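You operate a simulated robot arm through the tools that you are given. There is no shell and no other tool.

Carry out the task below with a simulated robot arm. There is one attempt and no reset: what you move stays moved.

Task
Seal the open pack again and put it in the good tray.
Fine: lift it with the rocker and rock the pin down again.

It is judged by the outcome, as a careful person would: the job done as asked, and still so three seconds after it is handed in. It fails if anything else is knocked over, pushed out of place, dropped, spilled or broken. A push-on lid holds only when it is set on centred and level and pressed home; a screw cap is set on level and turned clockwise until tight.

Robot
A 6-joint arm with a four-finger gripper, fixed in place. Base frame: the origin is at the foot of the arm, x ahead of it, y to its left, z up; the work surface is at about z = 740. Lengths are in mm, angles in rad, forces in N, time in s.
Its first joint turns from -2.897 to 2.897 rad. Payload 3.43 kg.
The tool frame sits at the grasp point between the pads (the TCP): z along the fingers, y along the line on which they close. The tips reach 30 mm beyond it. Largest opening 120 mm; the body of the gripper starts 85 mm behind the TCP.
Orientation is that of the tool frame in the base frame, as a unit quaternion [x, y, z, w]. With the fingers straight down and closing along the base's y, the tool's x points along the base's -x, its y along +y and its z along -z.

Tools
- The arm moves only by the tool jog_arm. Its argument "deltas" is a list of rows, each a list of 3 entries, a list of its own where there are three numbers: the shift along the tool's x, y, z in mm, then the turn, a rotation vector about the tool's x, y, z in rad, then the finger opening in mm, from 0 to 120. In form: [[[x, y, z], [wx, wy, wz], fingers], ...]. A call has 1 to 20 rows; each row shifts and turns the commanded pose from where the row before left it, along the tool's axes as they then stand. Rows are played at 5 a second. More than 50 mm and 0.15 rad between two rows, or a gripper value outside its range, and nothing of the call is played. Where a pose cannot be reached the arm comes as near as it can. A force on the tool above 70 N (or 10 N above the force at the start of the call, whichever is more), or a blocked arm, ends the call early, and 0.2 s more pass. The fingers move at their own pace and stop on an object; they squeeze with about 31 N. The grip force told is the motor's: it shows also when the fingers shut on nothing. Time passes only in rows, and 0.2 s behind the last, so rows that do not move let the fingers close. The reply holds the time, the measured pose of the TCP, the force on the tool along the base axes, the opening and the grip force, in the units named above and with some noise, with the torque about the TCP (base axes, N m) and any sound that the robot's microphone picked up.
- Cameras (640 x 400 px; columns grow to the right, rows downward): "scene" is fixed at [214.6, 654.8, 1321.4]; the picture's right is [-0.93, -0.36, 0.00], its down [-0.29, 0.75, -0.59] and it looks along [0.21, -0.55, -0.81] (base axes); focal length 214 px, centre (320, 200). "wrist" rides on the gripper at [71, -17, -120] in the tool frame; the picture's right is [0.23, 0.97, 0.00], its down [-0.81, 0.19, -0.55] and it looks along [-0.54, 0.13, 0.83] (tool axes); focal length 275 px, centre (320, 200). There is no depth. A picture from a camera that has moved, and an enlarged one, comes with that camera's place and axes in the base frame and with its lens. The place of the scene camera against the robot may be out by one fixed shift of up to 12 mm in any direction.
- grab_frame(camera): a new picture of that camera. It takes no simulated time.
- enlarge(camera, box): a new picture of the part [left, top, right, bottom] of that camera's present view, enlarged. It takes no simulated time.
- sign_off(): hands the job in; it is judged then, once.

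Nothing tells you positions but the pictures and the camera data. Unless the task says otherwise, let go and move clear before handing in.

The tools are called after "Emit:" by a JSON object that holds its "name" and its "arguments". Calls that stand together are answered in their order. jog_arm: Moves the arm, as the interface text tells. Its arguments: {"type":"object","properties":{"deltas":{"type":"array","items":{"type":"array"}}},"required":["deltas"]} The other tools are called the same way: grab_frame (camera) takes a picture; enlarge (camera, box) takes an enlarged picture of a part of a camera's view; sign_off () hands the job in.

At the start:

```text
time_s: 0.0
tool_pos: [269.3, 483.4, 1098.1]
ee_rot: [-0.001, 1.0, 0.001, -0.002]
ft_force: [-0.3, -1.0, -0.7]
torque: [-0.03, -0.01, -0.01]
finger_gap: 119.9
gripper_force: 0.1
```

scene: 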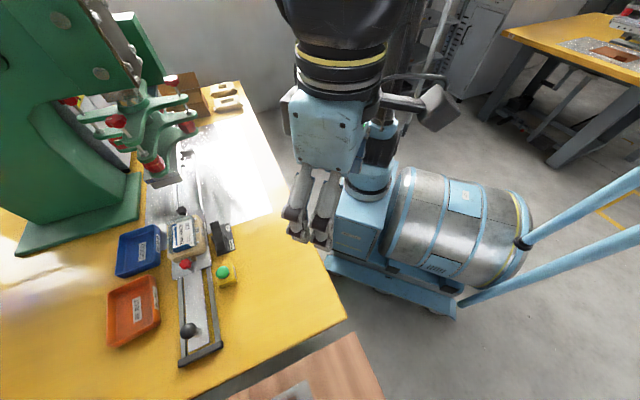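
wrist: 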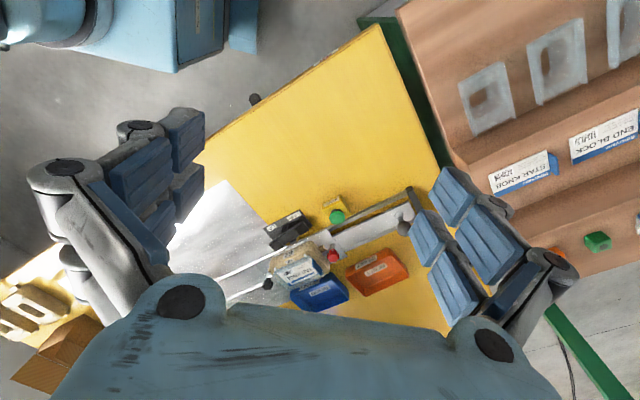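

I see a workbench with a green press, a blue tray, an orange tray, a slide with a pack-like fixture, a green button and more. I'll look closer before I move anything.

Emit:
{"name": "enlarge", "arguments": {"camera": "scene", "box": [90, 190, 260, 296]}}

Emit:
{"name": "enlarge", "arguments": {"camera": "scene", "box": [90, 260, 260, 366]}}

Emit:
{"name": "enlarge", "arguments": {"camera": "scene", "box": [50, 60, 260, 200]}}

Emit:
{"name": "enlarge", "arguments": {"camera": "wrist", "box": [220, 180, 430, 311]}}

```text
3.76 times, centred on (175, 243) of scene
camera zoom: at [214.6, 654.8, 1321.4], right [-0.93, -0.36, 0.0], down [-0.29, 0.75, -0.59], along [0.21, -0.55, -0.81], focal length 807 px, centre (866, 38)
```

zoom: 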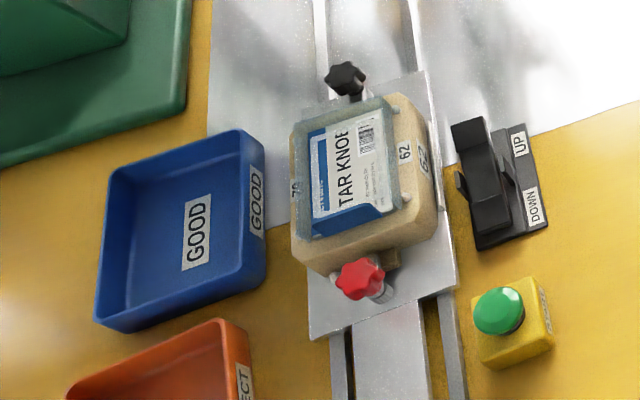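

```text
3.76 times, centred on (175, 313) of scene
camera zoom: at [214.6, 654.8, 1321.4], right [-0.93, -0.36, 0.0], down [-0.29, 0.75, -0.59], along [0.21, -0.55, -0.81], focal length 807 px, centre (866, -225)
```

zoom: 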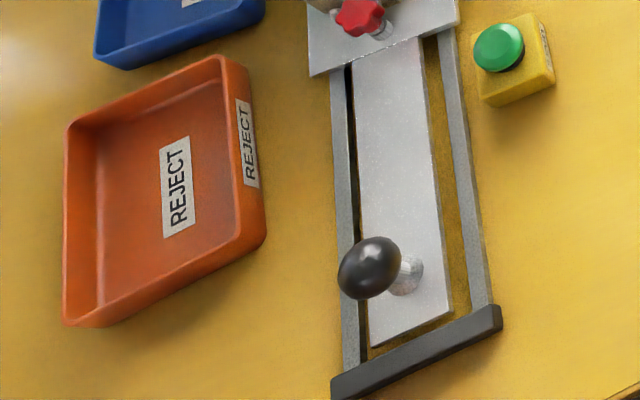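

```text
2.86 times, centred on (155, 130) of scene
camera zoom: at [214.6, 654.8, 1321.4], right [-0.93, -0.36, 0.0], down [-0.29, 0.75, -0.59], along [0.21, -0.55, -0.81], focal length 613 px, centre (791, 400)
```

zoom: 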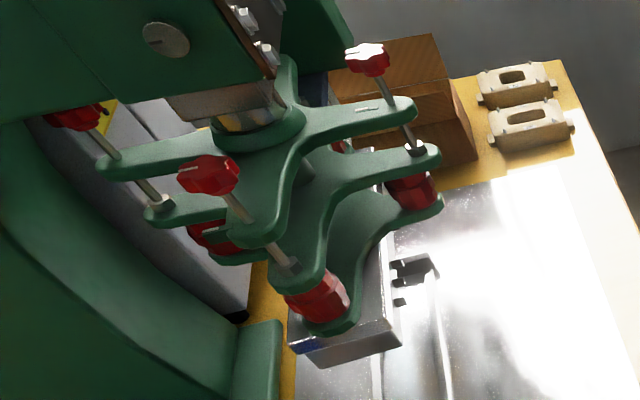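

```text
3.05 times, centred on (325, 246) of wrist
camera zoom: at [199.0, 466.0, 1219.3], right [-0.23, 0.97, 0.0], down [0.81, 0.19, 0.55], along [0.54, 0.13, -0.83], focal length 839 px, centre (305, 61)
```

zoom: 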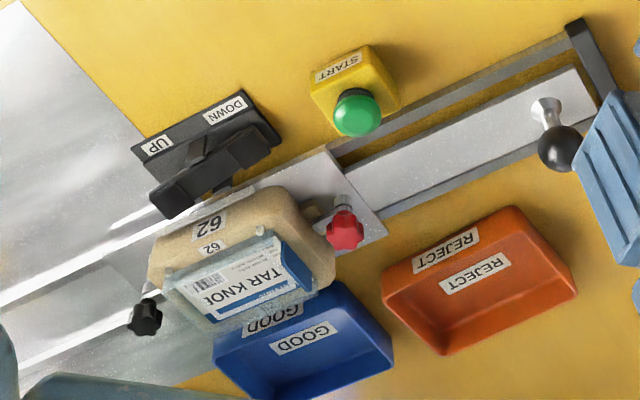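

The bench shows a carriage holding a nest ("62") with the pack in it, a rocker marked UP/DOWN, a green START button, a ball handle and GOOD/REJECT trays. I'll move the wrist camera, high above everything, for a closer look at the nest.

Emit:
{"name": "jog_arm", "arguments": {"deltas": [[[-40, 0, 0], [0, 0, 0], 120], [[-40, 0, 0], [0, 0, 0], 120], [[-40, 0, 0], [0, 0, 0], 120], [[-40, 0, 0], [0, 0, 0], 120], [[-40, 0, 10], [0, 0, 0], 120], [[0, 0, 0], [0, 0, 0], 120]]}}

Emit:
{"name": "grab_frame", "arguments": {"camera": "wrist"}}

Emit:
{"name": "grab_frame", "arguments": {"camera": "scene"}}

```text
time_s: 1.4
tool_pos: [456.1, 483.0, 1092.8]
ee_rot: [-0.001, 1.0, 0.001, 0.004]
ft_force: [0.0, 0.1, -0.3]
torque: [0.01, 0.05, 0.01]
finger_gap: 119.7
gripper_force: 0.0
```

```text
taken
camera wrist: at [385.2, 465.6, 1213.6], right [-0.23, 0.97, 0.0], down [0.8, 0.19, 0.56], along [0.55, 0.13, -0.83], focal length 275 px, centre (320, 200)
```

wrist: 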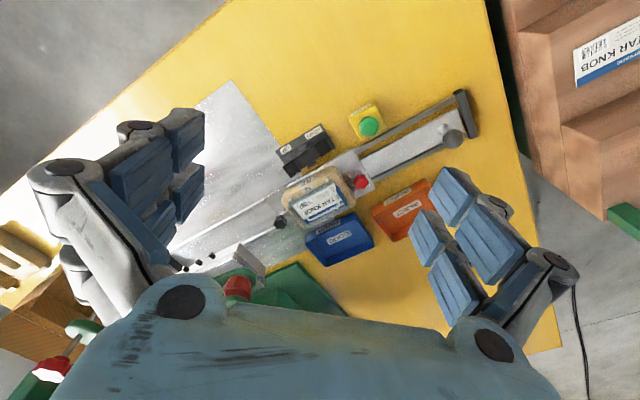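

```text
taken
```

scene: 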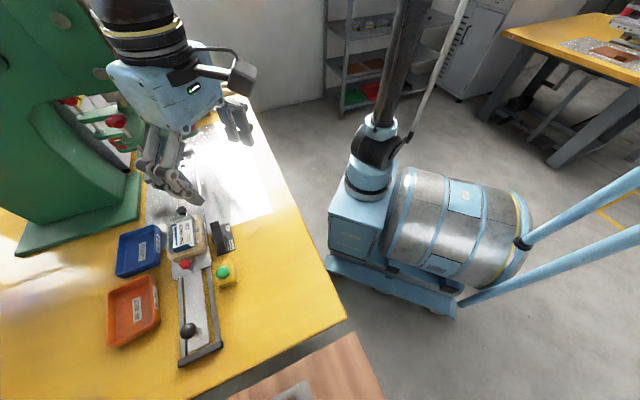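

Emit:
{"name": "enlarge", "arguments": {"camera": "wrist", "box": [265, 115, 395, 196]}}

Emit:
{"name": "enlarge", "arguments": {"camera": "wrist", "box": [265, 165, 395, 246]}}

Emit:
{"name": "enlarge", "arguments": {"camera": "wrist", "box": [160, 160, 320, 310]}}

Emit:
{"name": "enlarge", "arguments": {"camera": "wrist", "box": [340, 80, 500, 260]}}

Emit:
{"name": "enlarge", "arguments": {"camera": "scene", "box": [150, 200, 250, 290]}}

```text
4.92 times, centred on (330, 156) of wrist
camera zoom: at [385.2, 465.6, 1213.6], right [-0.23, 0.97, 0.0], down [0.8, 0.19, 0.56], along [0.55, 0.13, -0.83], focal length 1355 px, centre (271, 419)
```

zoom: 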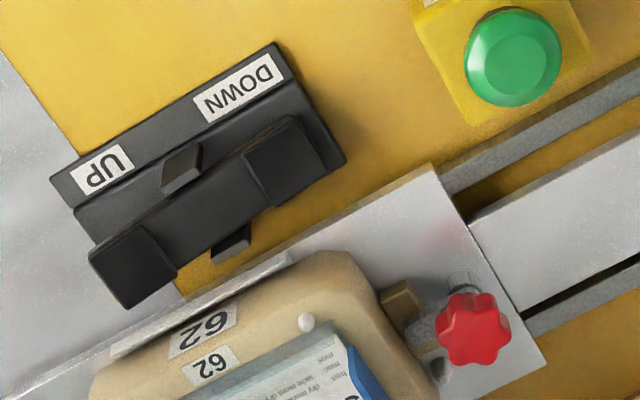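

```text
4.92 times, centred on (330, 206) of wrist
camera zoom: at [385.2, 465.6, 1213.6], right [-0.23, 0.97, 0.0], down [0.8, 0.19, 0.56], along [0.55, 0.13, -0.83], focal length 1355 px, centre (271, 173)
```

zoom: 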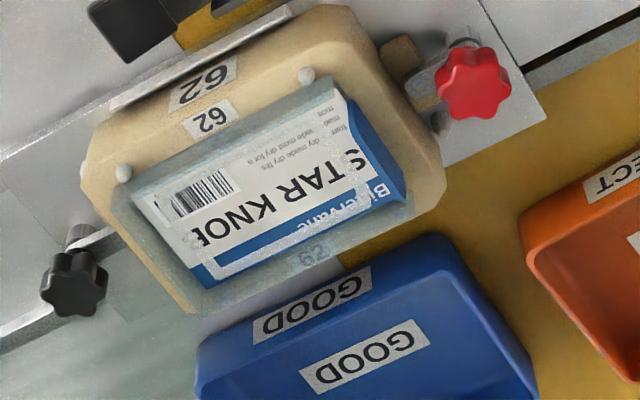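

```text
2.67 times, centred on (240, 235) of wrist
camera zoom: at [385.2, 465.6, 1213.6], right [-0.23, 0.97, 0.0], down [0.8, 0.19, 0.56], along [0.55, 0.13, -0.83], focal length 734 px, centre (533, 107)
```

zoom: 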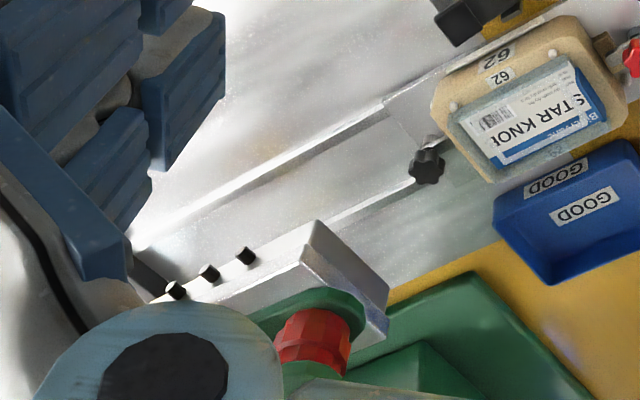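

```text
2.22 times, centred on (420, 170) of wrist
camera zoom: at [385.2, 465.6, 1213.6], right [-0.23, 0.97, 0.0], down [0.8, 0.19, 0.56], along [0.55, 0.13, -0.83], focal length 612 px, centre (98, 267)
```

zoom: 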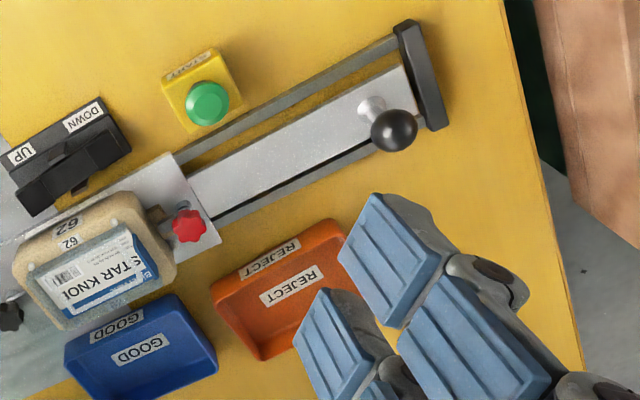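

```text
4.44 times, centred on (200, 245) of scene
camera zoom: at [214.6, 654.8, 1321.4], right [-0.93, -0.36, 0.0], down [-0.29, 0.75, -0.59], along [0.21, -0.55, -0.81], focal length 953 px, centre (853, 0)
```

zoom: 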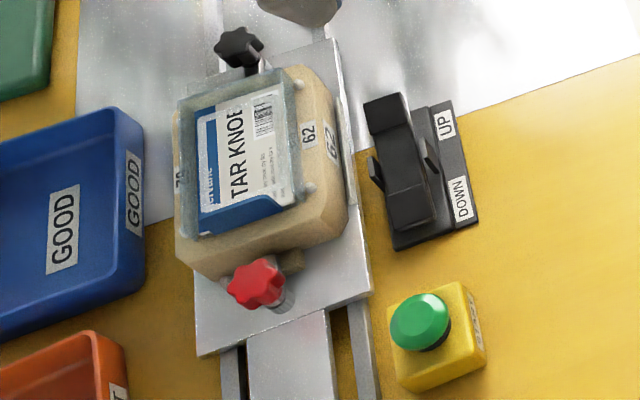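

Emit:
{"name": "jog_arm", "arguments": {"deltas": [[[-25, 7, 32], [0, 0, 0], 120], [[-25, 7, 32], [0, 0, 0], 120], [[-25, 7, 32], [0, 0, 0], 120], [[-25, 7, 32], [0, 0, 0], 120], [[0, 0, 0], [0, 0, 0], 120]]}}

Emit:
{"name": "grab_frame", "arguments": {"camera": "wrist"}}

Emit:
{"name": "enlarge", "arguments": {"camera": "wrist", "box": [220, 130, 420, 255]}}

```text
time_s: 2.6
tool_pos: [556.0, 512.0, 966.4]
ee_rot: [-0.001, 1.0, 0.001, 0.005]
ft_force: [0.0, -0.4, 1.4]
torque: [-0.02, -0.01, -0.01]
finger_gap: 120.0
gripper_force: 0.0
```

```text
taken
camera wrist: at [485.9, 493.7, 1086.8], right [-0.23, 0.97, 0.0], down [0.8, 0.19, 0.56], along [0.55, 0.13, -0.83], focal length 275 px, centre (320, 200)
```

wrist: 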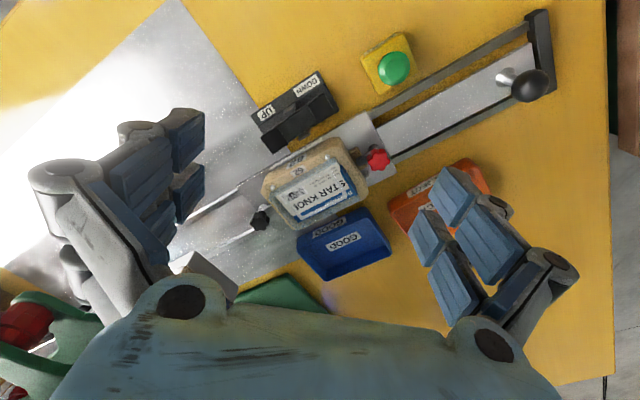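

```text
3.20 times, centred on (320, 192) of wrist
camera zoom: at [485.9, 493.7, 1086.8], right [-0.23, 0.97, 0.0], down [0.8, 0.19, 0.56], along [0.55, 0.13, -0.83], focal length 881 px, centre (320, 224)
```

zoom: 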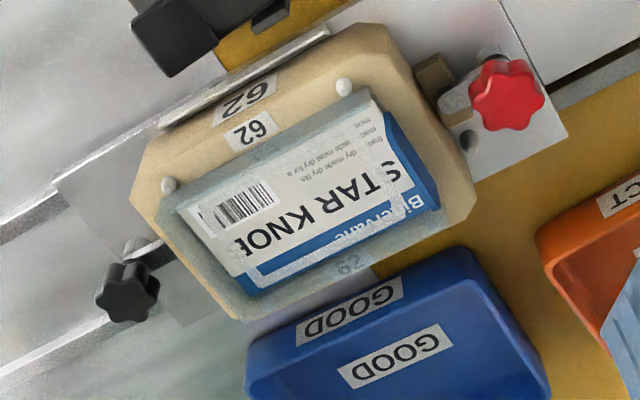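

The nest carries "62" marks, and the pack looks either slightly raised or shifted. I'll tilt for a lower side view to read the pack and rocker heights.

Emit:
{"name": "jog_arm", "arguments": {"deltas": [[[25, 0, 0], [0, 0, 0], 120], [[25, 0, 20], [0, 0, 0], 120], [[25, 0, 20], [0, 0, 0], 120], [[0, 0, 0], [0, -0.14, 0], 120], [[0, 0, 0], [0, -0.14, 0], 120], [[0, 0, 0], [0, -0.14, 0], 120], [[0, 0, 0], [0, 0, 0], 120]]}}

Emit:
{"name": "grab_frame", "arguments": {"camera": "wrist"}}

Emit:
{"name": "enlarge", "arguments": {"camera": "wrist", "box": [220, 130, 420, 255]}}

```text
time_s: 4.2
tool_pos: [481.9, 511.8, 927.3]
ee_rot: [0.0, 0.977, 0.001, 0.214]
ft_force: [-0.8, -0.4, -0.1]
torque: [-0.01, 0.03, 0.0]
finger_gap: 120.0
gripper_force: 0.1
```

```text
taken
camera wrist: at [368.8, 494.8, 1006.3], right [-0.21, 0.97, -0.1], down [0.5, 0.19, 0.84], along [0.84, 0.13, -0.53], focal length 275 px, centre (320, 200)
```

wrist: 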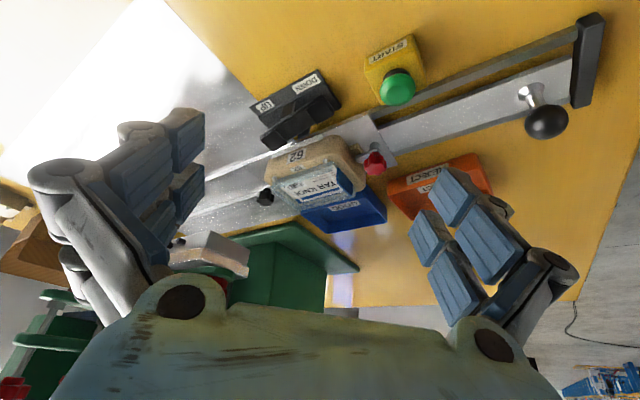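

```text
3.20 times, centred on (320, 192) of wrist
camera zoom: at [368.8, 494.8, 1006.3], right [-0.21, 0.97, -0.1], down [0.5, 0.19, 0.84], along [0.84, 0.13, -0.53], focal length 881 px, centre (320, 224)
```

zoom: 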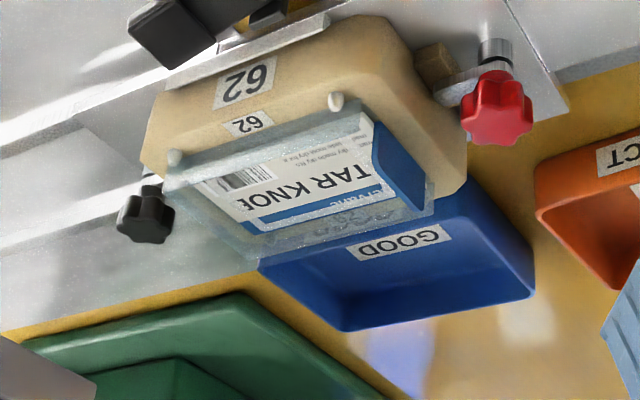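

Emit:
{"name": "enlarge", "arguments": {"camera": "wrist", "box": [262, 140, 374, 210]}}

Emit:
{"name": "enlarge", "arguments": {"camera": "wrist", "box": [245, 55, 360, 155]}}

```text
5.71 times, centred on (318, 175) of wrist
camera zoom: at [368.8, 494.8, 1006.3], right [-0.21, 0.97, -0.1], down [0.5, 0.19, 0.84], along [0.84, 0.13, -0.53], focal length 1573 px, centre (331, 343)
```

zoom: 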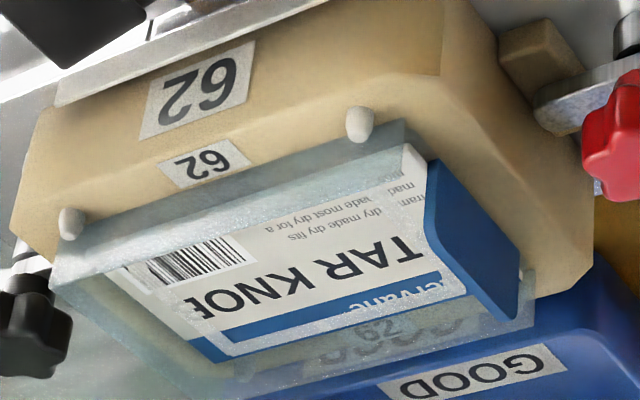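

```text
4.00 times, centred on (302, 105) of wrist
camera zoom: at [368.8, 494.8, 1006.3], right [-0.21, 0.97, -0.1], down [0.5, 0.19, 0.84], along [0.84, 0.13, -0.53], focal length 1101 px, centre (390, 580)
```

zoom: 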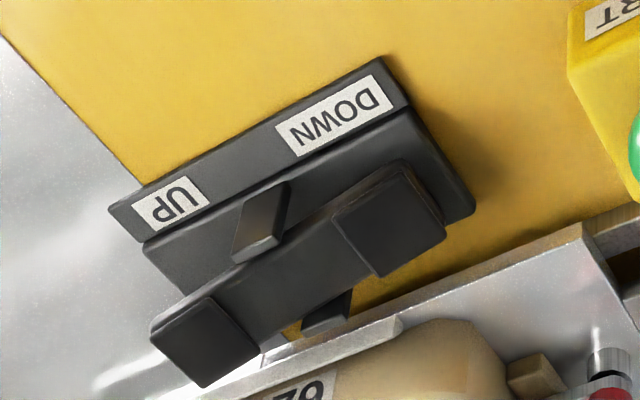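

The pin line puts the nest top near z≈792, with the pack sitting just on it. I'll zoom in further from the fixed camera to check how the pack is seated.

Emit:
{"name": "enlarge", "arguments": {"camera": "scene", "box": [160, 205, 216, 240]}}

Emit:
{"name": "enlarge", "arguments": {"camera": "scene", "box": [160, 225, 216, 260]}}

Emit:
{"name": "enlarge", "arguments": {"camera": "scene", "box": [160, 205, 240, 275]}}

```text
11.43 times, centred on (188, 222) of scene
camera zoom: at [214.6, 654.8, 1321.4], right [-0.93, -0.36, 0.0], down [-0.29, 0.75, -0.59], along [0.21, -0.55, -0.81], focal length 2451 px, centre (1829, -57)
```

zoom: 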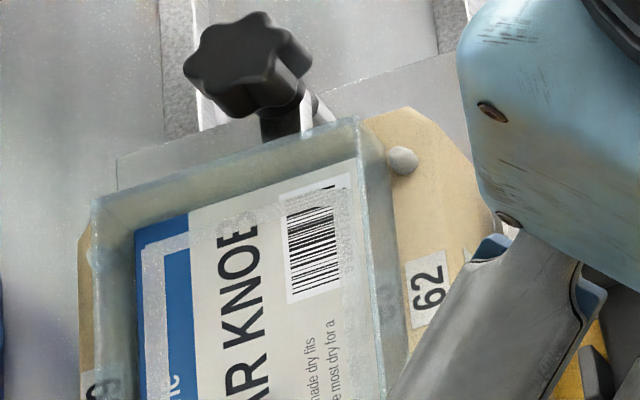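

```text
11.43 times, centred on (188, 242) of scene
camera zoom: at [214.6, 654.8, 1321.4], right [-0.93, -0.36, 0.0], down [-0.29, 0.75, -0.59], along [0.21, -0.55, -0.81], focal length 2451 px, centre (1829, -286)
```

zoom: 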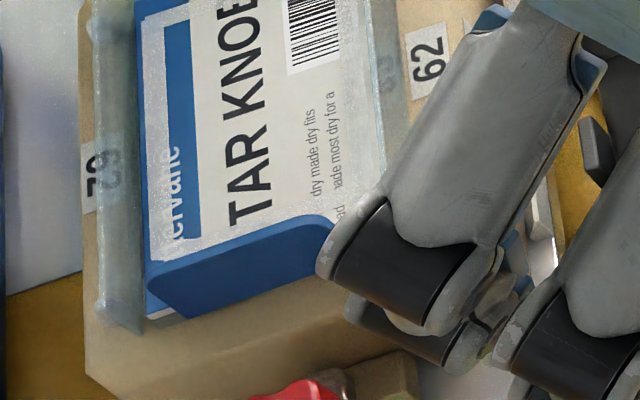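

```text
5.71 times, centred on (200, 240) of scene
camera zoom: at [214.6, 654.8, 1321.4], right [-0.93, -0.36, 0.0], down [-0.29, 0.75, -0.59], along [0.21, -0.55, -0.81], focal length 1226 px, centre (1006, -29)
```

zoom: 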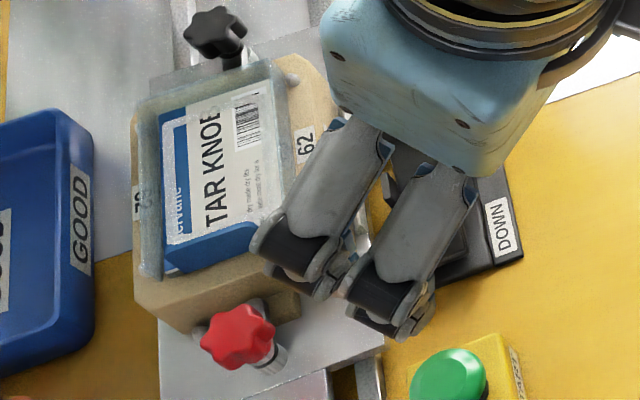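

The pack lies against the nest's pins with its card end curled up at the red-knob end, the rocker's DOWN end is pressed in, and the ball handle is at about (495, 706, 801). I'll level the tool, turn it so the fingers close along the slide, and move above the handle.

Emit:
{"name": "jog_arm", "arguments": {"deltas": [[[0, 0, 0], [0, 0.14, 0], 120], [[0, 0, 0], [0, 0.14, 0], 120], [[0, 0, 0], [0, 0.138, 0], 120], [[0, 0, 0], [0, 0, -0.13], 120], [[0, 0, 0], [0, 0, -0.13], 120], [[0, 0, 0], [0, 0, -0.13], 120], [[0, 0, 0], [0, 0, -0.13], 120], [[0, 0, 0], [0, 0, -0.13], 120], [[0, 0, 0], [0, 0, -0.13], 120], [[-30, 26, 0], [0, 0, 0], 120], [[-30, 26, 0], [0, 0, 0], 120], [[-30, 26, 0], [0, 0, 0], 120], [[-28, 26, 0], [0, 0, 0], 80], [[-28, 25, 0], [0, 0, 0], 80], [[0, 0, 0], [0, 0, 0], 80]]}}

Emit:
{"name": "grab_frame", "arguments": {"camera": "wrist"}}

Emit:
{"name": "grab_frame", "arguments": {"camera": "scene"}}

```text
time_s: 7.4
tool_pos: [496.1, 706.7, 926.1]
ee_rot: [-0.381, 0.925, -0.001, 0.006]
ft_force: [-0.3, -0.1, -0.5]
torque: [0.02, 0.0, 0.02]
finger_gap: 80.1
gripper_force: 0.0
```

```text
taken
camera wrist: at [456.9, 644.6, 1046.8], right [-0.85, 0.53, -0.01], down [0.43, 0.71, 0.56], along [0.3, 0.47, -0.83], focal length 275 px, centre (320, 200)
```

wrist: 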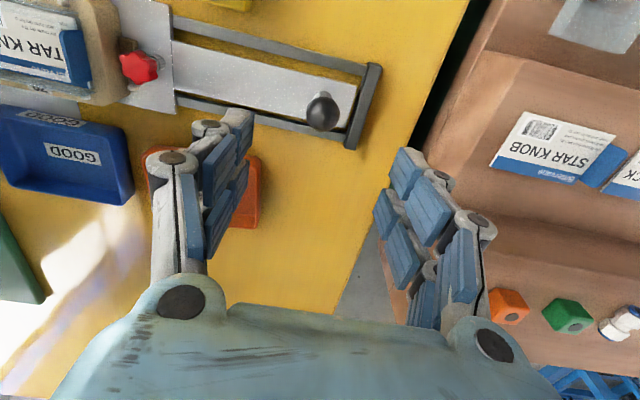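

```text
taken
```

scene: 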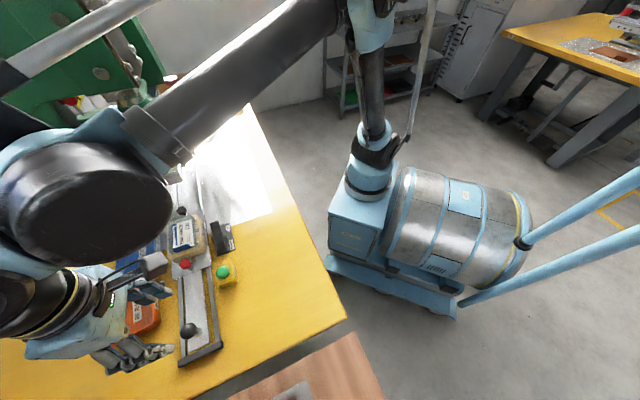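

Emit:
{"name": "enlarge", "arguments": {"camera": "wrist", "box": [270, 60, 398, 140]}}

Emit:
{"name": "enlarge", "arguments": {"camera": "wrist", "box": [0, 20, 180, 130]}}

Emit:
{"name": "enlarge", "arguments": {"camera": "wrist", "box": [0, 90, 180, 210]}}

```text
5.00 times, centred on (334, 100) of wrist
camera zoom: at [456.9, 644.6, 1046.8], right [-0.85, 0.53, -0.01], down [0.43, 0.71, 0.56], along [0.3, 0.47, -0.83], focal length 1376 px, centre (250, 700)
```

zoom: 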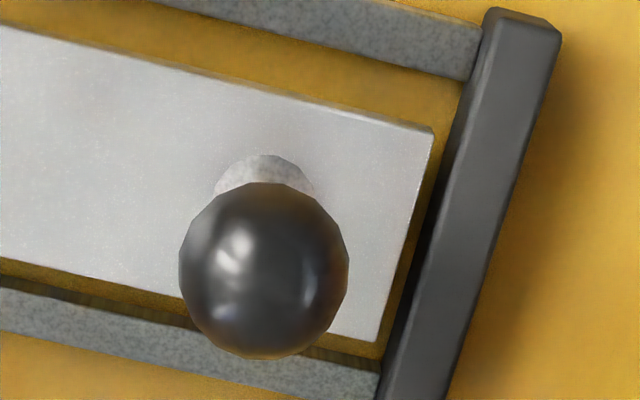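

```text
3.56 times, centred on (90, 75) of wrist
camera zoom: at [456.9, 644.6, 1046.8], right [-0.85, 0.53, -0.01], down [0.43, 0.71, 0.56], along [0.3, 0.47, -0.83], focal length 979 px, centre (1138, 644)
```

zoom: 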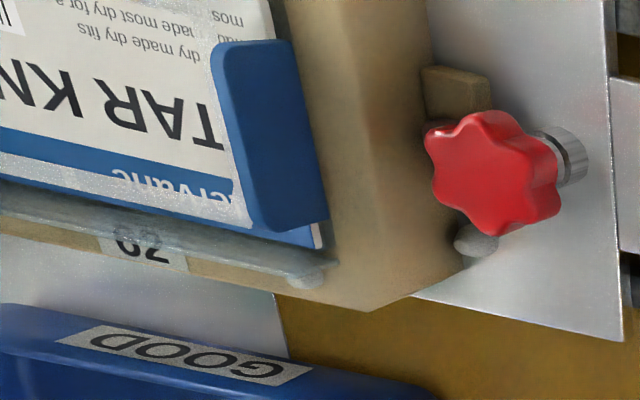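

```text
3.33 times, centred on (90, 150) of wrist
camera zoom: at [456.9, 644.6, 1046.8], right [-0.85, 0.53, -0.01], down [0.43, 0.71, 0.56], along [0.3, 0.47, -0.83], focal length 918 px, centre (1087, 367)
```

zoom: 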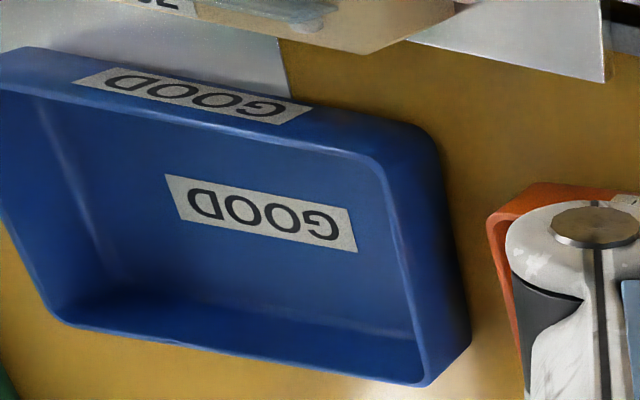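

The handle's ball is about 30 mm across at (495, 707, 802). Before using it I want a closer look at the clamp by the red knob, so I'll view the nest from the handle side.

Emit:
{"name": "jog_arm", "arguments": {"deltas": [[[0, 0, 0], [0, 0, 0.131], 80], [[0, 0, 0], [0, 0, 0.131], 80], [[0, 0, 0], [0, 0, 0.131], 80], [[0, 0, 0], [0, 0, 0.131], 80], [[0, 0, 0], [0, 0, 0.131], 80], [[0, 0, 0], [0, 0, 0.131], 80], [[0, 0, 0], [0, 0, 0.131], 80], [[0, 0, 0], [0, 0, 0.131], 80], [[0, 0, 0], [0, 0, 0.131], 80], [[0, 0, 0], [0, 0, 0.131], 80], [[0, 0, 0], [0, 0, 0.131], 80], [[0, 0, 0], [0, 0, 0.131], 80], [[-31, -3, 19], [0, 0, 0], 80], [[-31, -3, 19], [0, 0, 0], 80], [[-31, -3, 18], [0, 0, 0], 80], [[0, 0, 0], [0, 0, 0], 80]]}}

Emit:
{"name": "grab_frame", "arguments": {"camera": "wrist"}}

Emit:
{"name": "enlarge", "arguments": {"camera": "wrist", "box": [240, 140, 400, 240]}}

Emit:
{"name": "enlarge", "arguments": {"camera": "wrist", "box": [240, 200, 400, 300]}}

```text
time_s: 10.8
tool_pos: [554.7, 634.0, 873.0]
ee_rot: [0.384, 0.923, 0.003, 0.006]
ft_force: [-0.1, -0.2, 0.1]
torque: [-0.03, 0.05, 0.0]
finger_gap: 80.0
gripper_force: 0.2
```

```text
taken
camera wrist: at [492.0, 673.2, 991.5], right [0.53, 0.85, 0.01], down [0.7, -0.44, 0.56], along [0.48, -0.29, -0.83], focal length 275 px, centre (320, 200)
```

wrist: 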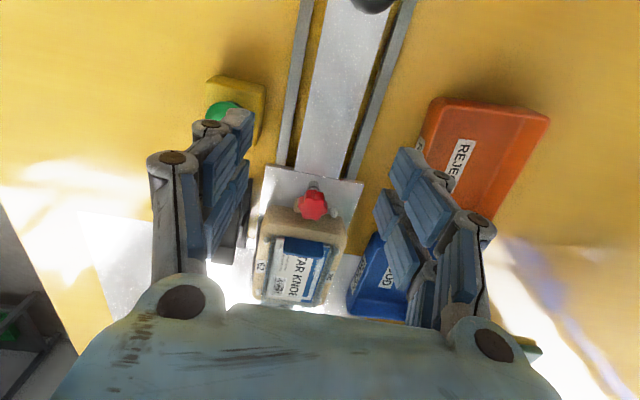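

```text
4.00 times, centred on (320, 190) of wrist
camera zoom: at [492.0, 673.2, 991.5], right [0.53, 0.85, 0.01], down [0.7, -0.44, 0.56], along [0.48, -0.29, -0.83], focal length 1101 px, centre (320, 240)
```

zoom: 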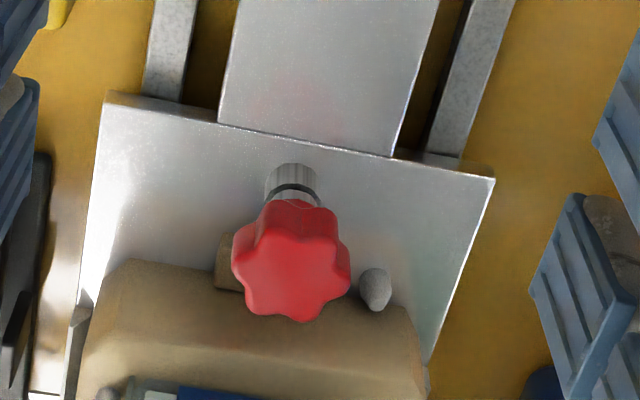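

```text
4.00 times, centred on (320, 250) of wrist
camera zoom: at [492.0, 673.2, 991.5], right [0.53, 0.85, 0.01], down [0.7, -0.44, 0.56], along [0.48, -0.29, -0.83], focal length 1101 px, centre (320, 0)
```

zoom: 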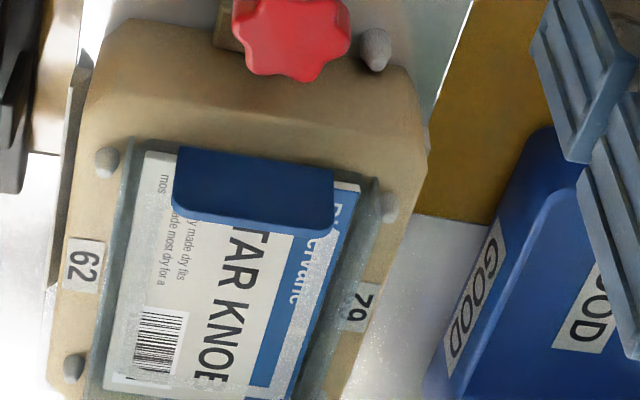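

The nest is located properly, with the ear and dowel keyed and the pack held among four pins; only the card's end flap is peeled up. I'll go back over the ball handle with the fingers set along the slide.

Emit:
{"name": "jog_arm", "arguments": {"deltas": [[[0, 0, 0], [0, 0, -0.131], 80], [[0, 0, 0], [0, 0, -0.131], 80], [[0, 0, 0], [0, 0, -0.131], 80], [[0, 0, 0], [0, 0, -0.131], 80], [[0, 0, 0], [0, 0, -0.131], 80], [[0, 0, 0], [0, 0, -0.131], 80], [[0, 0, 0], [0, 0, -0.131], 80], [[0, 0, 0], [0, 0, -0.131], 80], [[0, 0, 0], [0, 0, -0.131], 80], [[0, 0, 0], [0, 0, -0.131], 80], [[0, 0, 0], [0, 0, -0.131], 80], [[0, 0, 0], [0, 0, -0.131], 80], [[-3, 32, 0], [0, 0, 0], 70], [[-3, 31, 0], [0, 0, 0], 70], [[-4, 31, 10], [0, 0, 0], 70], [[0, 0, 0], [0, 0, 0], 70]]}}

Emit:
{"name": "grab_frame", "arguments": {"camera": "wrist"}}

```text
time_s: 14.2
tool_pos: [496.3, 707.5, 861.0]
ee_rot: [-0.381, 0.925, -0.002, 0.006]
ft_force: [-0.8, -0.7, 0.2]
torque: [0.02, 0.01, 0.02]
finger_gap: 70.1
gripper_force: 0.0
```

```text
taken
camera wrist: at [457.1, 645.1, 980.1], right [-0.85, 0.53, -0.01], down [0.43, 0.71, 0.56], along [0.3, 0.47, -0.83], focal length 275 px, centre (320, 200)
```

wrist: 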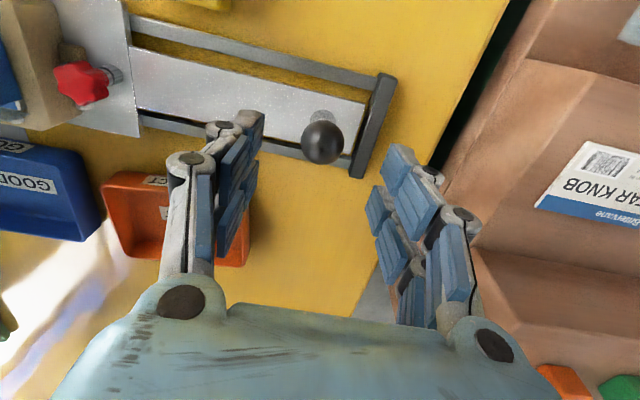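

Emit:
{"name": "jog_arm", "arguments": {"deltas": [[[0, 0, 20], [0, 0, 0], 70], [[0, 0, 20], [0, 0, 0], 70], [[0, 0, 17], [0, 0, 0], 70], [[0, 0, 0], [0, 0, 0], 38], [[0, 0, 0], [0, 0, 0], 38]]}}

Emit:
{"name": "grab_frame", "arguments": {"camera": "wrist"}}

Emit:
{"name": "grab_frame", "arguments": {"camera": "scene"}}

```text
time_s: 15.4
tool_pos: [495.4, 707.2, 804.1]
ee_rot: [-0.381, 0.925, -0.002, 0.007]
ft_force: [-0.3, 0.9, 0.2]
torque: [-0.01, 0.01, 0.0]
finger_gap: 37.9
gripper_force: 0.1
```

```text
taken
camera wrist: at [457.3, 644.6, 923.4], right [-0.85, 0.53, -0.01], down [0.43, 0.71, 0.56], along [0.3, 0.47, -0.83], focal length 275 px, centre (320, 200)
```

wrist: 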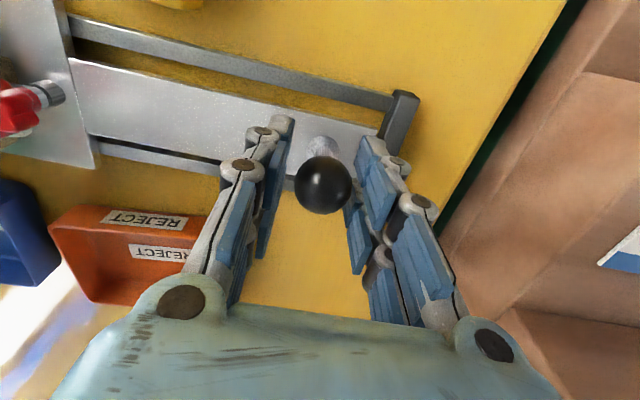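

```text
taken
```

scene: 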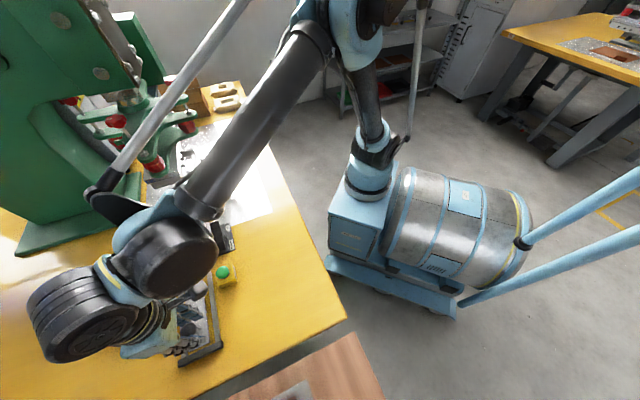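

The ball sits between the fingers. I'll push the carriage gently along the slide toward the press.

Emit:
{"name": "jog_arm", "arguments": {"deltas": [[[0, -2, 0], [0, 0, 0], 36], [[0, -3, 0], [0, 0, 0], 36], [[0, -5, 0], [0, 0, 0], 36], [[0, -7, 0], [0, 0, 0], 36], [[0, -9, 0], [0, 0, 0], 36], [[0, -9, 0], [0, 0, 0], 36], [[0, -9, 0], [0, 0, 0], 36], [[0, -9, 0], [0, 0, 0], 36], [[0, -7, 0], [0, 0, 0], 36], [[0, -4, 0], [0, 0, 0], 36], [[0, -2, 0], [0, 0, 0], 36], [[0, 0, 0], [0, 0, 0], 36]]}}

Emit:
{"name": "grab_frame", "arguments": {"camera": "wrist"}}

Emit:
{"name": "grab_frame", "arguments": {"camera": "scene"}}

```text
time_s: 18.0
tool_pos: [544.2, 660.3, 804.6]
ee_rot: [-0.381, 0.925, -0.002, 0.006]
ft_force: [-0.6, 0.1, 0.0]
torque: [-0.01, -0.01, 0.01]
finger_gap: 36.6
gripper_force: 0.5
```

```text
taken
camera wrist: at [504.4, 598.0, 924.0], right [-0.85, 0.53, -0.01], down [0.43, 0.71, 0.56], along [0.3, 0.47, -0.83], focal length 275 px, centre (320, 200)
```

wrist: 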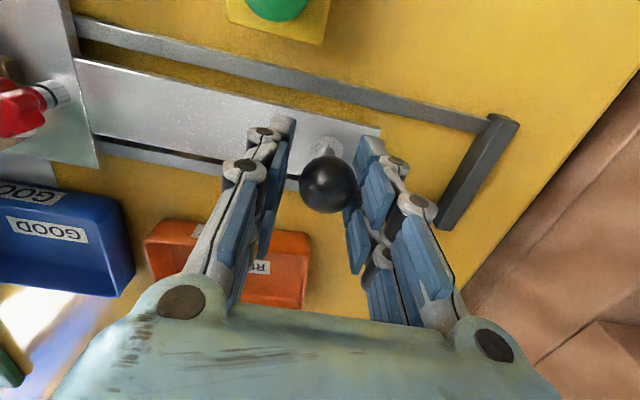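

```text
taken
```

scene: 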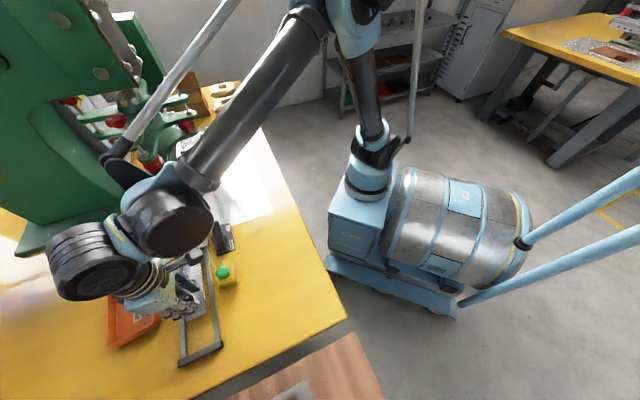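

Emit:
{"name": "jog_arm", "arguments": {"deltas": [[[0, -3, 0], [0, 0, 0], 36], [[0, -6, 0], [0, 0, 0], 36], [[0, -8, 0], [0, 0, 0], 36], [[0, -8, 0], [0, 0, 0], 36], [[0, -8, 0], [0, 0, 0], 36], [[0, -7, 0], [0, 0, 0], 36], [[0, -4, 0], [0, 0, 0], 36], [[0, -2, 0], [0, 0, 0], 36], [[0, 0, 0], [0, 0, 0], 36]]}}

Emit:
{"name": "grab_frame", "arguments": {"camera": "wrist"}}

Emit:
{"name": "grab_frame", "arguments": {"camera": "scene"}}

```text
time_s: 20.0
tool_pos: [576.4, 627.0, 805.3]
ee_rot: [-0.38, 0.925, -0.003, 0.006]
ft_force: [-1.4, -0.2, -0.4]
torque: [-0.03, -0.02, 0.0]
finger_gap: 37.0
gripper_force: 0.2
```

```text
taken
camera wrist: at [536.3, 565.5, 924.9], right [-0.85, 0.53, -0.01], down [0.43, 0.71, 0.56], along [0.3, 0.47, -0.83], focal length 275 px, centre (320, 200)
```

wrist: 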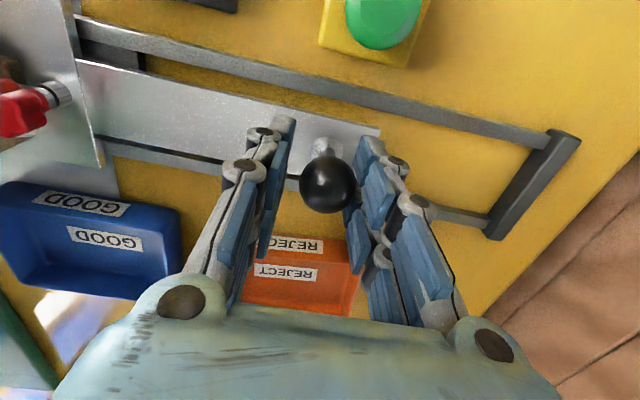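

```text
taken
```

scene: 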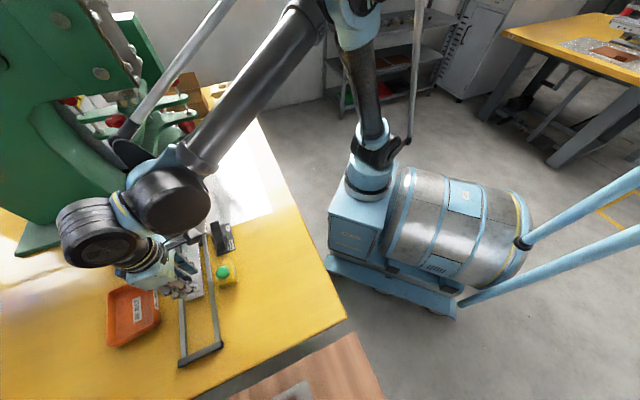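

Emit:
{"name": "jog_arm", "arguments": {"deltas": [[[0, -3, 0], [0, 0, 0], 36], [[0, -6, 0], [0, 0, 0], 36], [[0, -8, 0], [0, 0, 0], 36], [[0, -8, 0], [0, 0, 0], 36], [[0, -7, 0], [0, 0, 0], 36], [[0, -4, 0], [0, 0, 0], 36], [[0, -2, 0], [0, 0, 0], 36], [[0, 0, 0], [0, 0, 0], 36]]}}

Emit:
{"name": "grab_frame", "arguments": {"camera": "wrist"}}

Emit:
{"name": "grab_frame", "arguments": {"camera": "scene"}}

```text
time_s: 21.8
tool_pos: [601.4, 601.3, 804.2]
ee_rot: [-0.381, 0.924, -0.002, 0.007]
ft_force: [-1.1, 0.6, 0.0]
torque: [0.03, 0.0, 0.02]
finger_gap: 36.6
gripper_force: 0.6
```

```text
taken
camera wrist: at [563.4, 538.3, 924.7], right [-0.85, 0.53, -0.01], down [0.43, 0.71, 0.56], along [0.3, 0.47, -0.83], focal length 275 px, centre (320, 200)
```

wrist: 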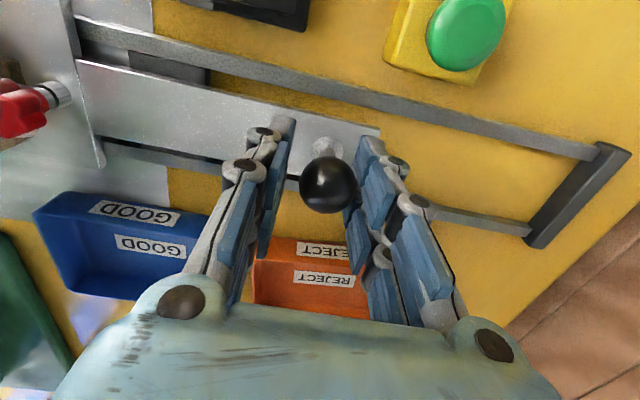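

```text
taken
```

scene: 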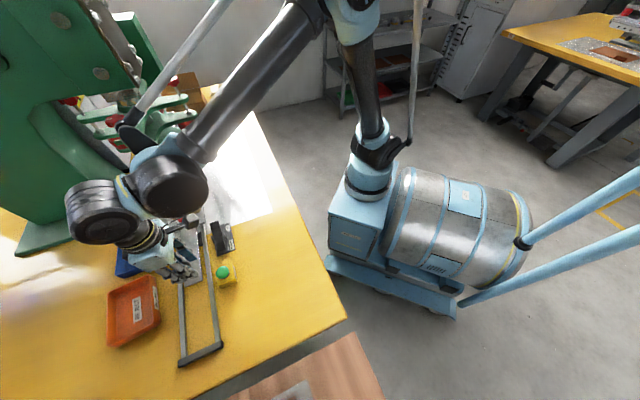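

Emit:
{"name": "jog_arm", "arguments": {"deltas": [[[0, -3, 0], [0, 0, 0], 36], [[0, -5, 0], [0, 0, 0], 36], [[0, -6, 0], [0, 0, 0], 36], [[0, -6, 0], [0, 0, 0], 36], [[0, -6, 0], [0, 0, 0], 36], [[0, -4, 0], [0, 0, 0], 36], [[0, 0, 0], [0, 0, 0], 36]]}}

Emit:
{"name": "grab_frame", "arguments": {"camera": "wrist"}}

Emit:
{"name": "grab_frame", "arguments": {"camera": "scene"}}

```text
time_s: 23.4
tool_pos: [625.2, 579.5, 805.8]
ee_rot: [-0.381, 0.924, -0.002, 0.006]
ft_force: [-1.3, 0.4, 0.3]
torque: [-0.02, 0.01, 0.0]
finger_gap: 36.7
gripper_force: 0.3
```

```text
taken
camera wrist: at [584.3, 517.0, 925.2], right [-0.85, 0.53, -0.01], down [0.43, 0.71, 0.56], along [0.3, 0.47, -0.83], focal length 275 px, centre (320, 200)
```

wrist: 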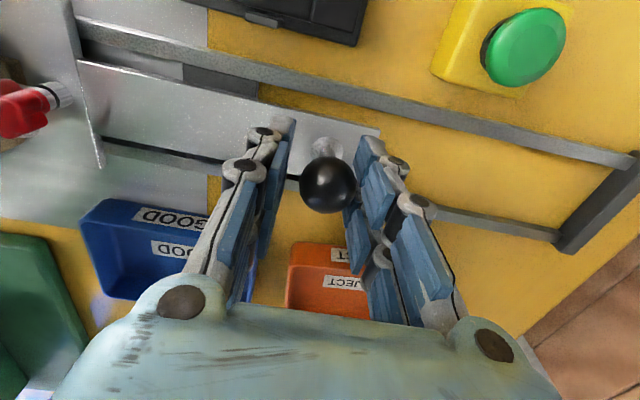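

```text
taken
```

scene: 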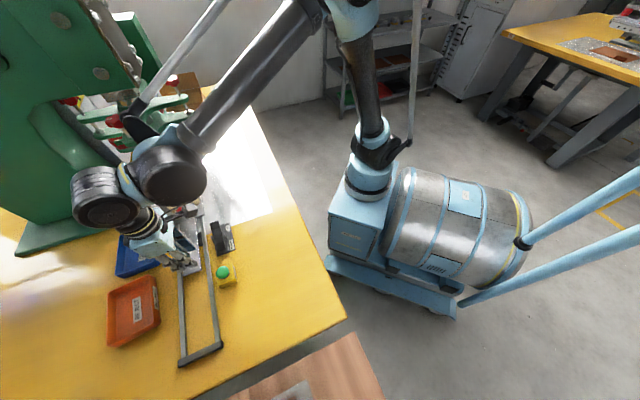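

Emit:
{"name": "enlarge", "arguments": {"camera": "scene", "box": [60, 80, 240, 260]}}

Emit:
{"name": "enlarge", "arguments": {"camera": "wrist", "box": [0, 0, 240, 150]}}

```text
2.22 times, centred on (150, 170) of scene
camera zoom: at [214.6, 654.8, 1321.4], right [-0.93, -0.36, 0.0], down [-0.29, 0.75, -0.59], along [0.21, -0.55, -0.81], focal length 477 px, centre (698, 267)
```

zoom: 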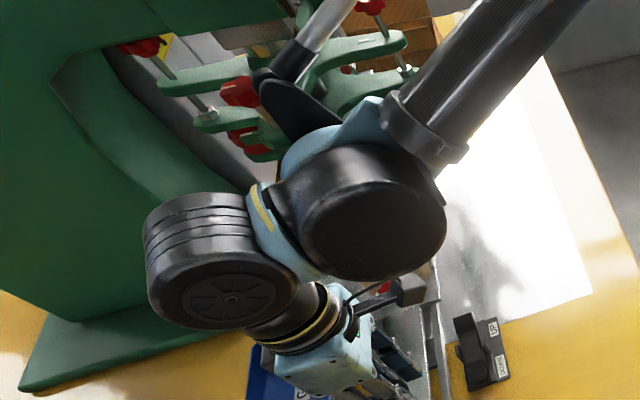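

```text
2.67 times, centred on (120, 75) of wrist
camera zoom: at [584.3, 517.0, 925.2], right [-0.85, 0.53, -0.01], down [0.43, 0.71, 0.56], along [0.3, 0.47, -0.83], focal length 734 px, centre (853, 533)
```

zoom: 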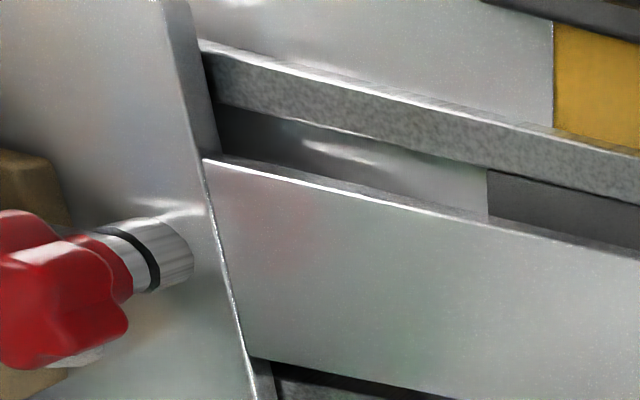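

Emit:
{"name": "jog_arm", "arguments": {"deltas": [[[0, -2, 0], [0, 0, 0], 36], [[0, -4, 0], [0, 0, 0], 36], [[0, -4, 0], [0, 0, 0], 36], [[0, -4, 0], [0, 0, 0], 36], [[0, -4, 0], [0, 0, 0], 36], [[0, -2, 0], [0, 0, 0], 36], [[0, 0, 0], [0, 0, 0], 36]]}}

Emit:
{"name": "grab_frame", "arguments": {"camera": "scene"}}

Emit:
{"name": "grab_frame", "arguments": {"camera": "wrist"}}

```text
time_s: 25.0
tool_pos: [637.6, 566.4, 805.9]
ee_rot: [-0.38, 0.925, -0.002, 0.006]
ft_force: [-1.4, -0.7, 1.0]
torque: [0.0, 0.01, 0.02]
finger_gap: 36.7
gripper_force: 1.0
```

```text
taken
```

scene: 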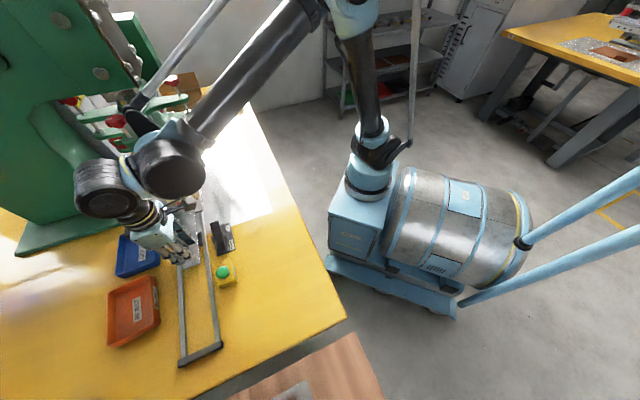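

```text
taken
camera wrist: at [598.4, 503.0, 925.3], right [-0.85, 0.53, -0.01], down [0.43, 0.71, 0.56], along [0.3, 0.47, -0.83], focal length 275 px, centre (320, 200)
```

wrist: 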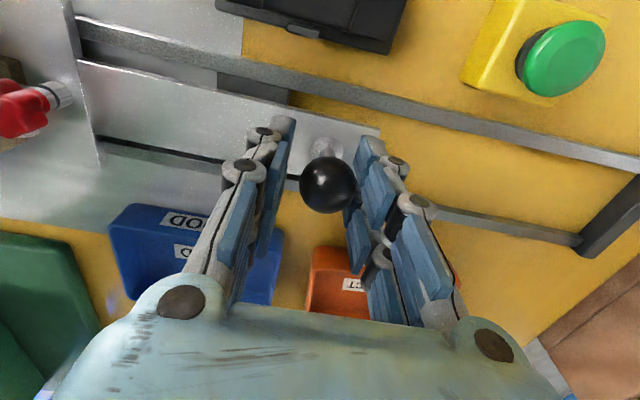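

Emit:
{"name": "jog_arm", "arguments": {"deltas": [[[0, -2, 0], [0, 0, 0], 36], [[0, -3, 0], [0, 0, 0], 36], [[0, -3, 0], [0, 0, 0], 36], [[0, -3, 0], [0, 0, 0], 36], [[0, -3, 0], [0, 0, 0], 36], [[0, -2, 0], [0, 0, 0], 36], [[0, 0, 0], [0, 0, 0], 36]]}}

Emit:
{"name": "grab_frame", "arguments": {"camera": "scene"}}

Emit:
{"name": "grab_frame", "arguments": {"camera": "wrist"}}

```text
time_s: 26.6
tool_pos: [648.1, 553.3, 804.4]
ee_rot: [-0.381, 0.924, -0.001, 0.007]
ft_force: [-0.6, 0.5, 0.9]
torque: [0.01, 0.01, -0.02]
finger_gap: 36.8
gripper_force: 1.1
```

```text
taken
```

scene: 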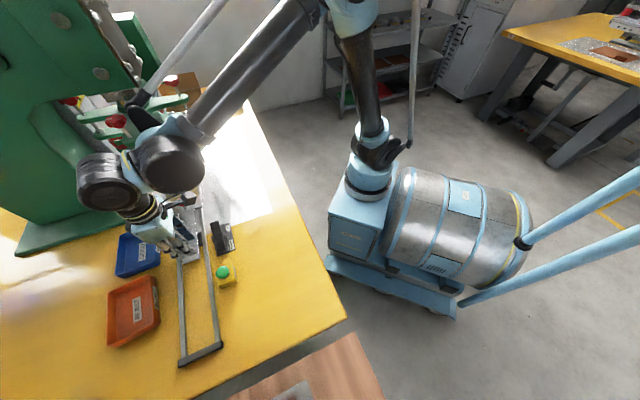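

```text
taken
camera wrist: at [609.4, 491.6, 925.1], right [-0.85, 0.53, -0.01], down [0.43, 0.71, 0.56], along [0.3, 0.47, -0.83], focal length 275 px, centre (320, 200)
```

wrist: 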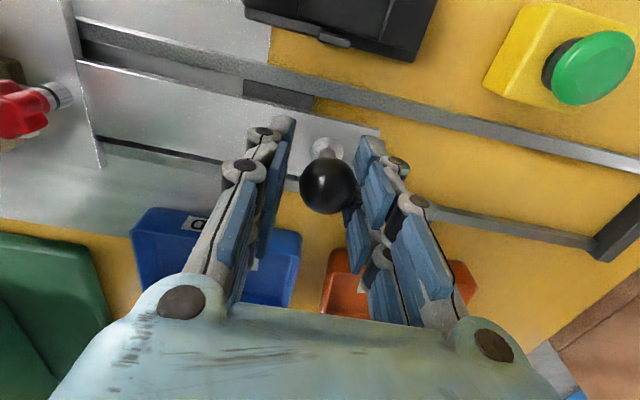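

No stop yet after about 215 mm of travel. I'll let go of the ball, back off and look under the press to see where the nest is relative to the platen and the end stop.

Emit:
{"name": "jog_arm", "arguments": {"deltas": [[[0, 0, 0], [0, 0, 0], 70], [[0, 0, 0], [0, 0, 0], 70], [[0, 0, -15], [0, 0, 0], 70], [[0, 0, -25], [0, 0, 0], 70], [[0, 0, -30], [0, 0, 0], 70], [[0, 0, -30], [0, 0, 0], 70], [[0, 40, 0], [0, 0, 0], 70], [[0, 40, 0], [0, 0, 0], 70], [[0, 0, 0], [0, 0, 0.14], 70], [[0, 0, 0], [0, 0, 0.14], 70], [[0, 0, 0], [0, 0, 0.14], 70], [[0, 0, 0], [0, 0, 0.14], 70], [[0, 0, 0], [0, 0, 0.14], 70], [[0, 0, 0], [0, 0, 0.14], 70], [[0, 0, 0], [0, 0, 0.14], 70], [[0, 0, 0], [0, 0, 0.14], 70], [[0, 0, 0], [0, 0, 0.14], 70], [[0, 0, 0], [0, 0, 0.14], 70], [[0, 0, 0], [0, 0, 0.14], 70], [[0, 0, 0], [0, 0, 0.03], 70]]}}

Emit:
{"name": "grab_frame", "arguments": {"camera": "wrist"}}

Emit:
{"name": "grab_frame", "arguments": {"camera": "scene"}}

```text
time_s: 30.8
tool_pos: [591.3, 609.8, 904.3]
ee_rot: [0.385, 0.923, 0.003, 0.006]
ft_force: [0.0, -0.7, -0.1]
torque: [-0.02, -0.01, 0.01]
finger_gap: 70.3
gripper_force: 0.2
```

```text
taken
camera wrist: at [528.5, 649.1, 1024.5], right [0.53, 0.85, 0.01], down [0.7, -0.44, 0.56], along [0.48, -0.29, -0.83], focal length 275 px, centre (320, 200)
```

wrist: 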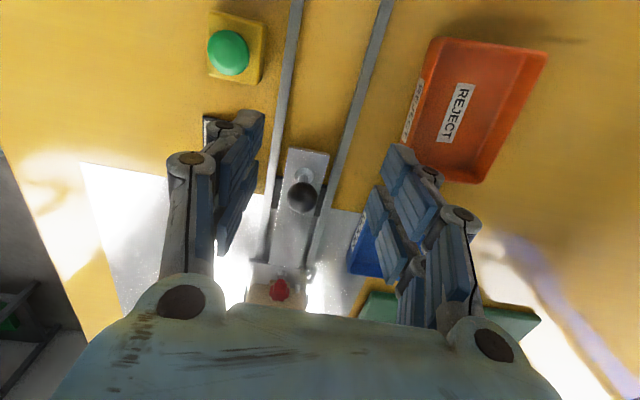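

```text
taken
```

scene: 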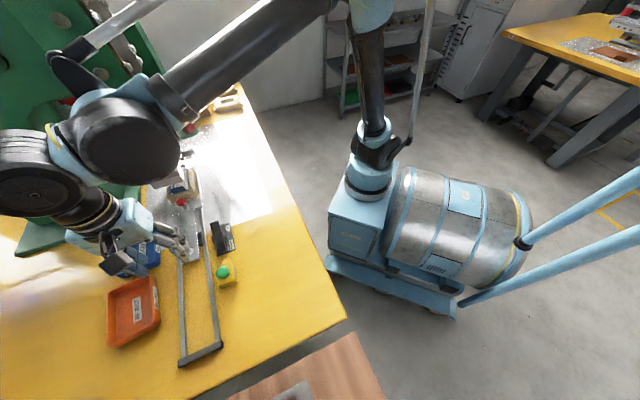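

Emit:
{"name": "enlarge", "arguments": {"camera": "scene", "box": [130, 90, 260, 220]}}

```text
3.08 times, centred on (195, 155) of scene
camera zoom: at [214.6, 654.8, 1321.4], right [-0.93, -0.36, 0.0], down [-0.29, 0.75, -0.59], along [0.21, -0.55, -0.81], focal length 660 px, centre (705, 338)
```

zoom: 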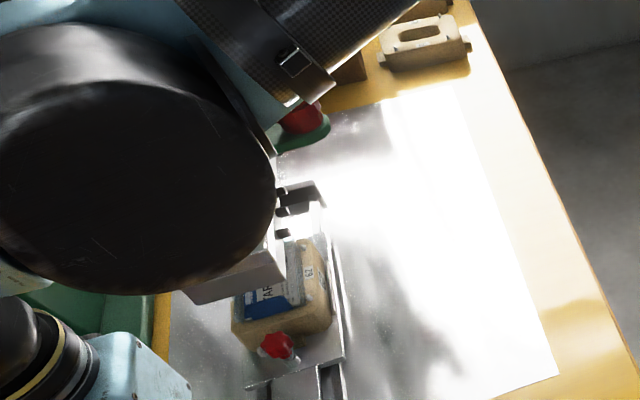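

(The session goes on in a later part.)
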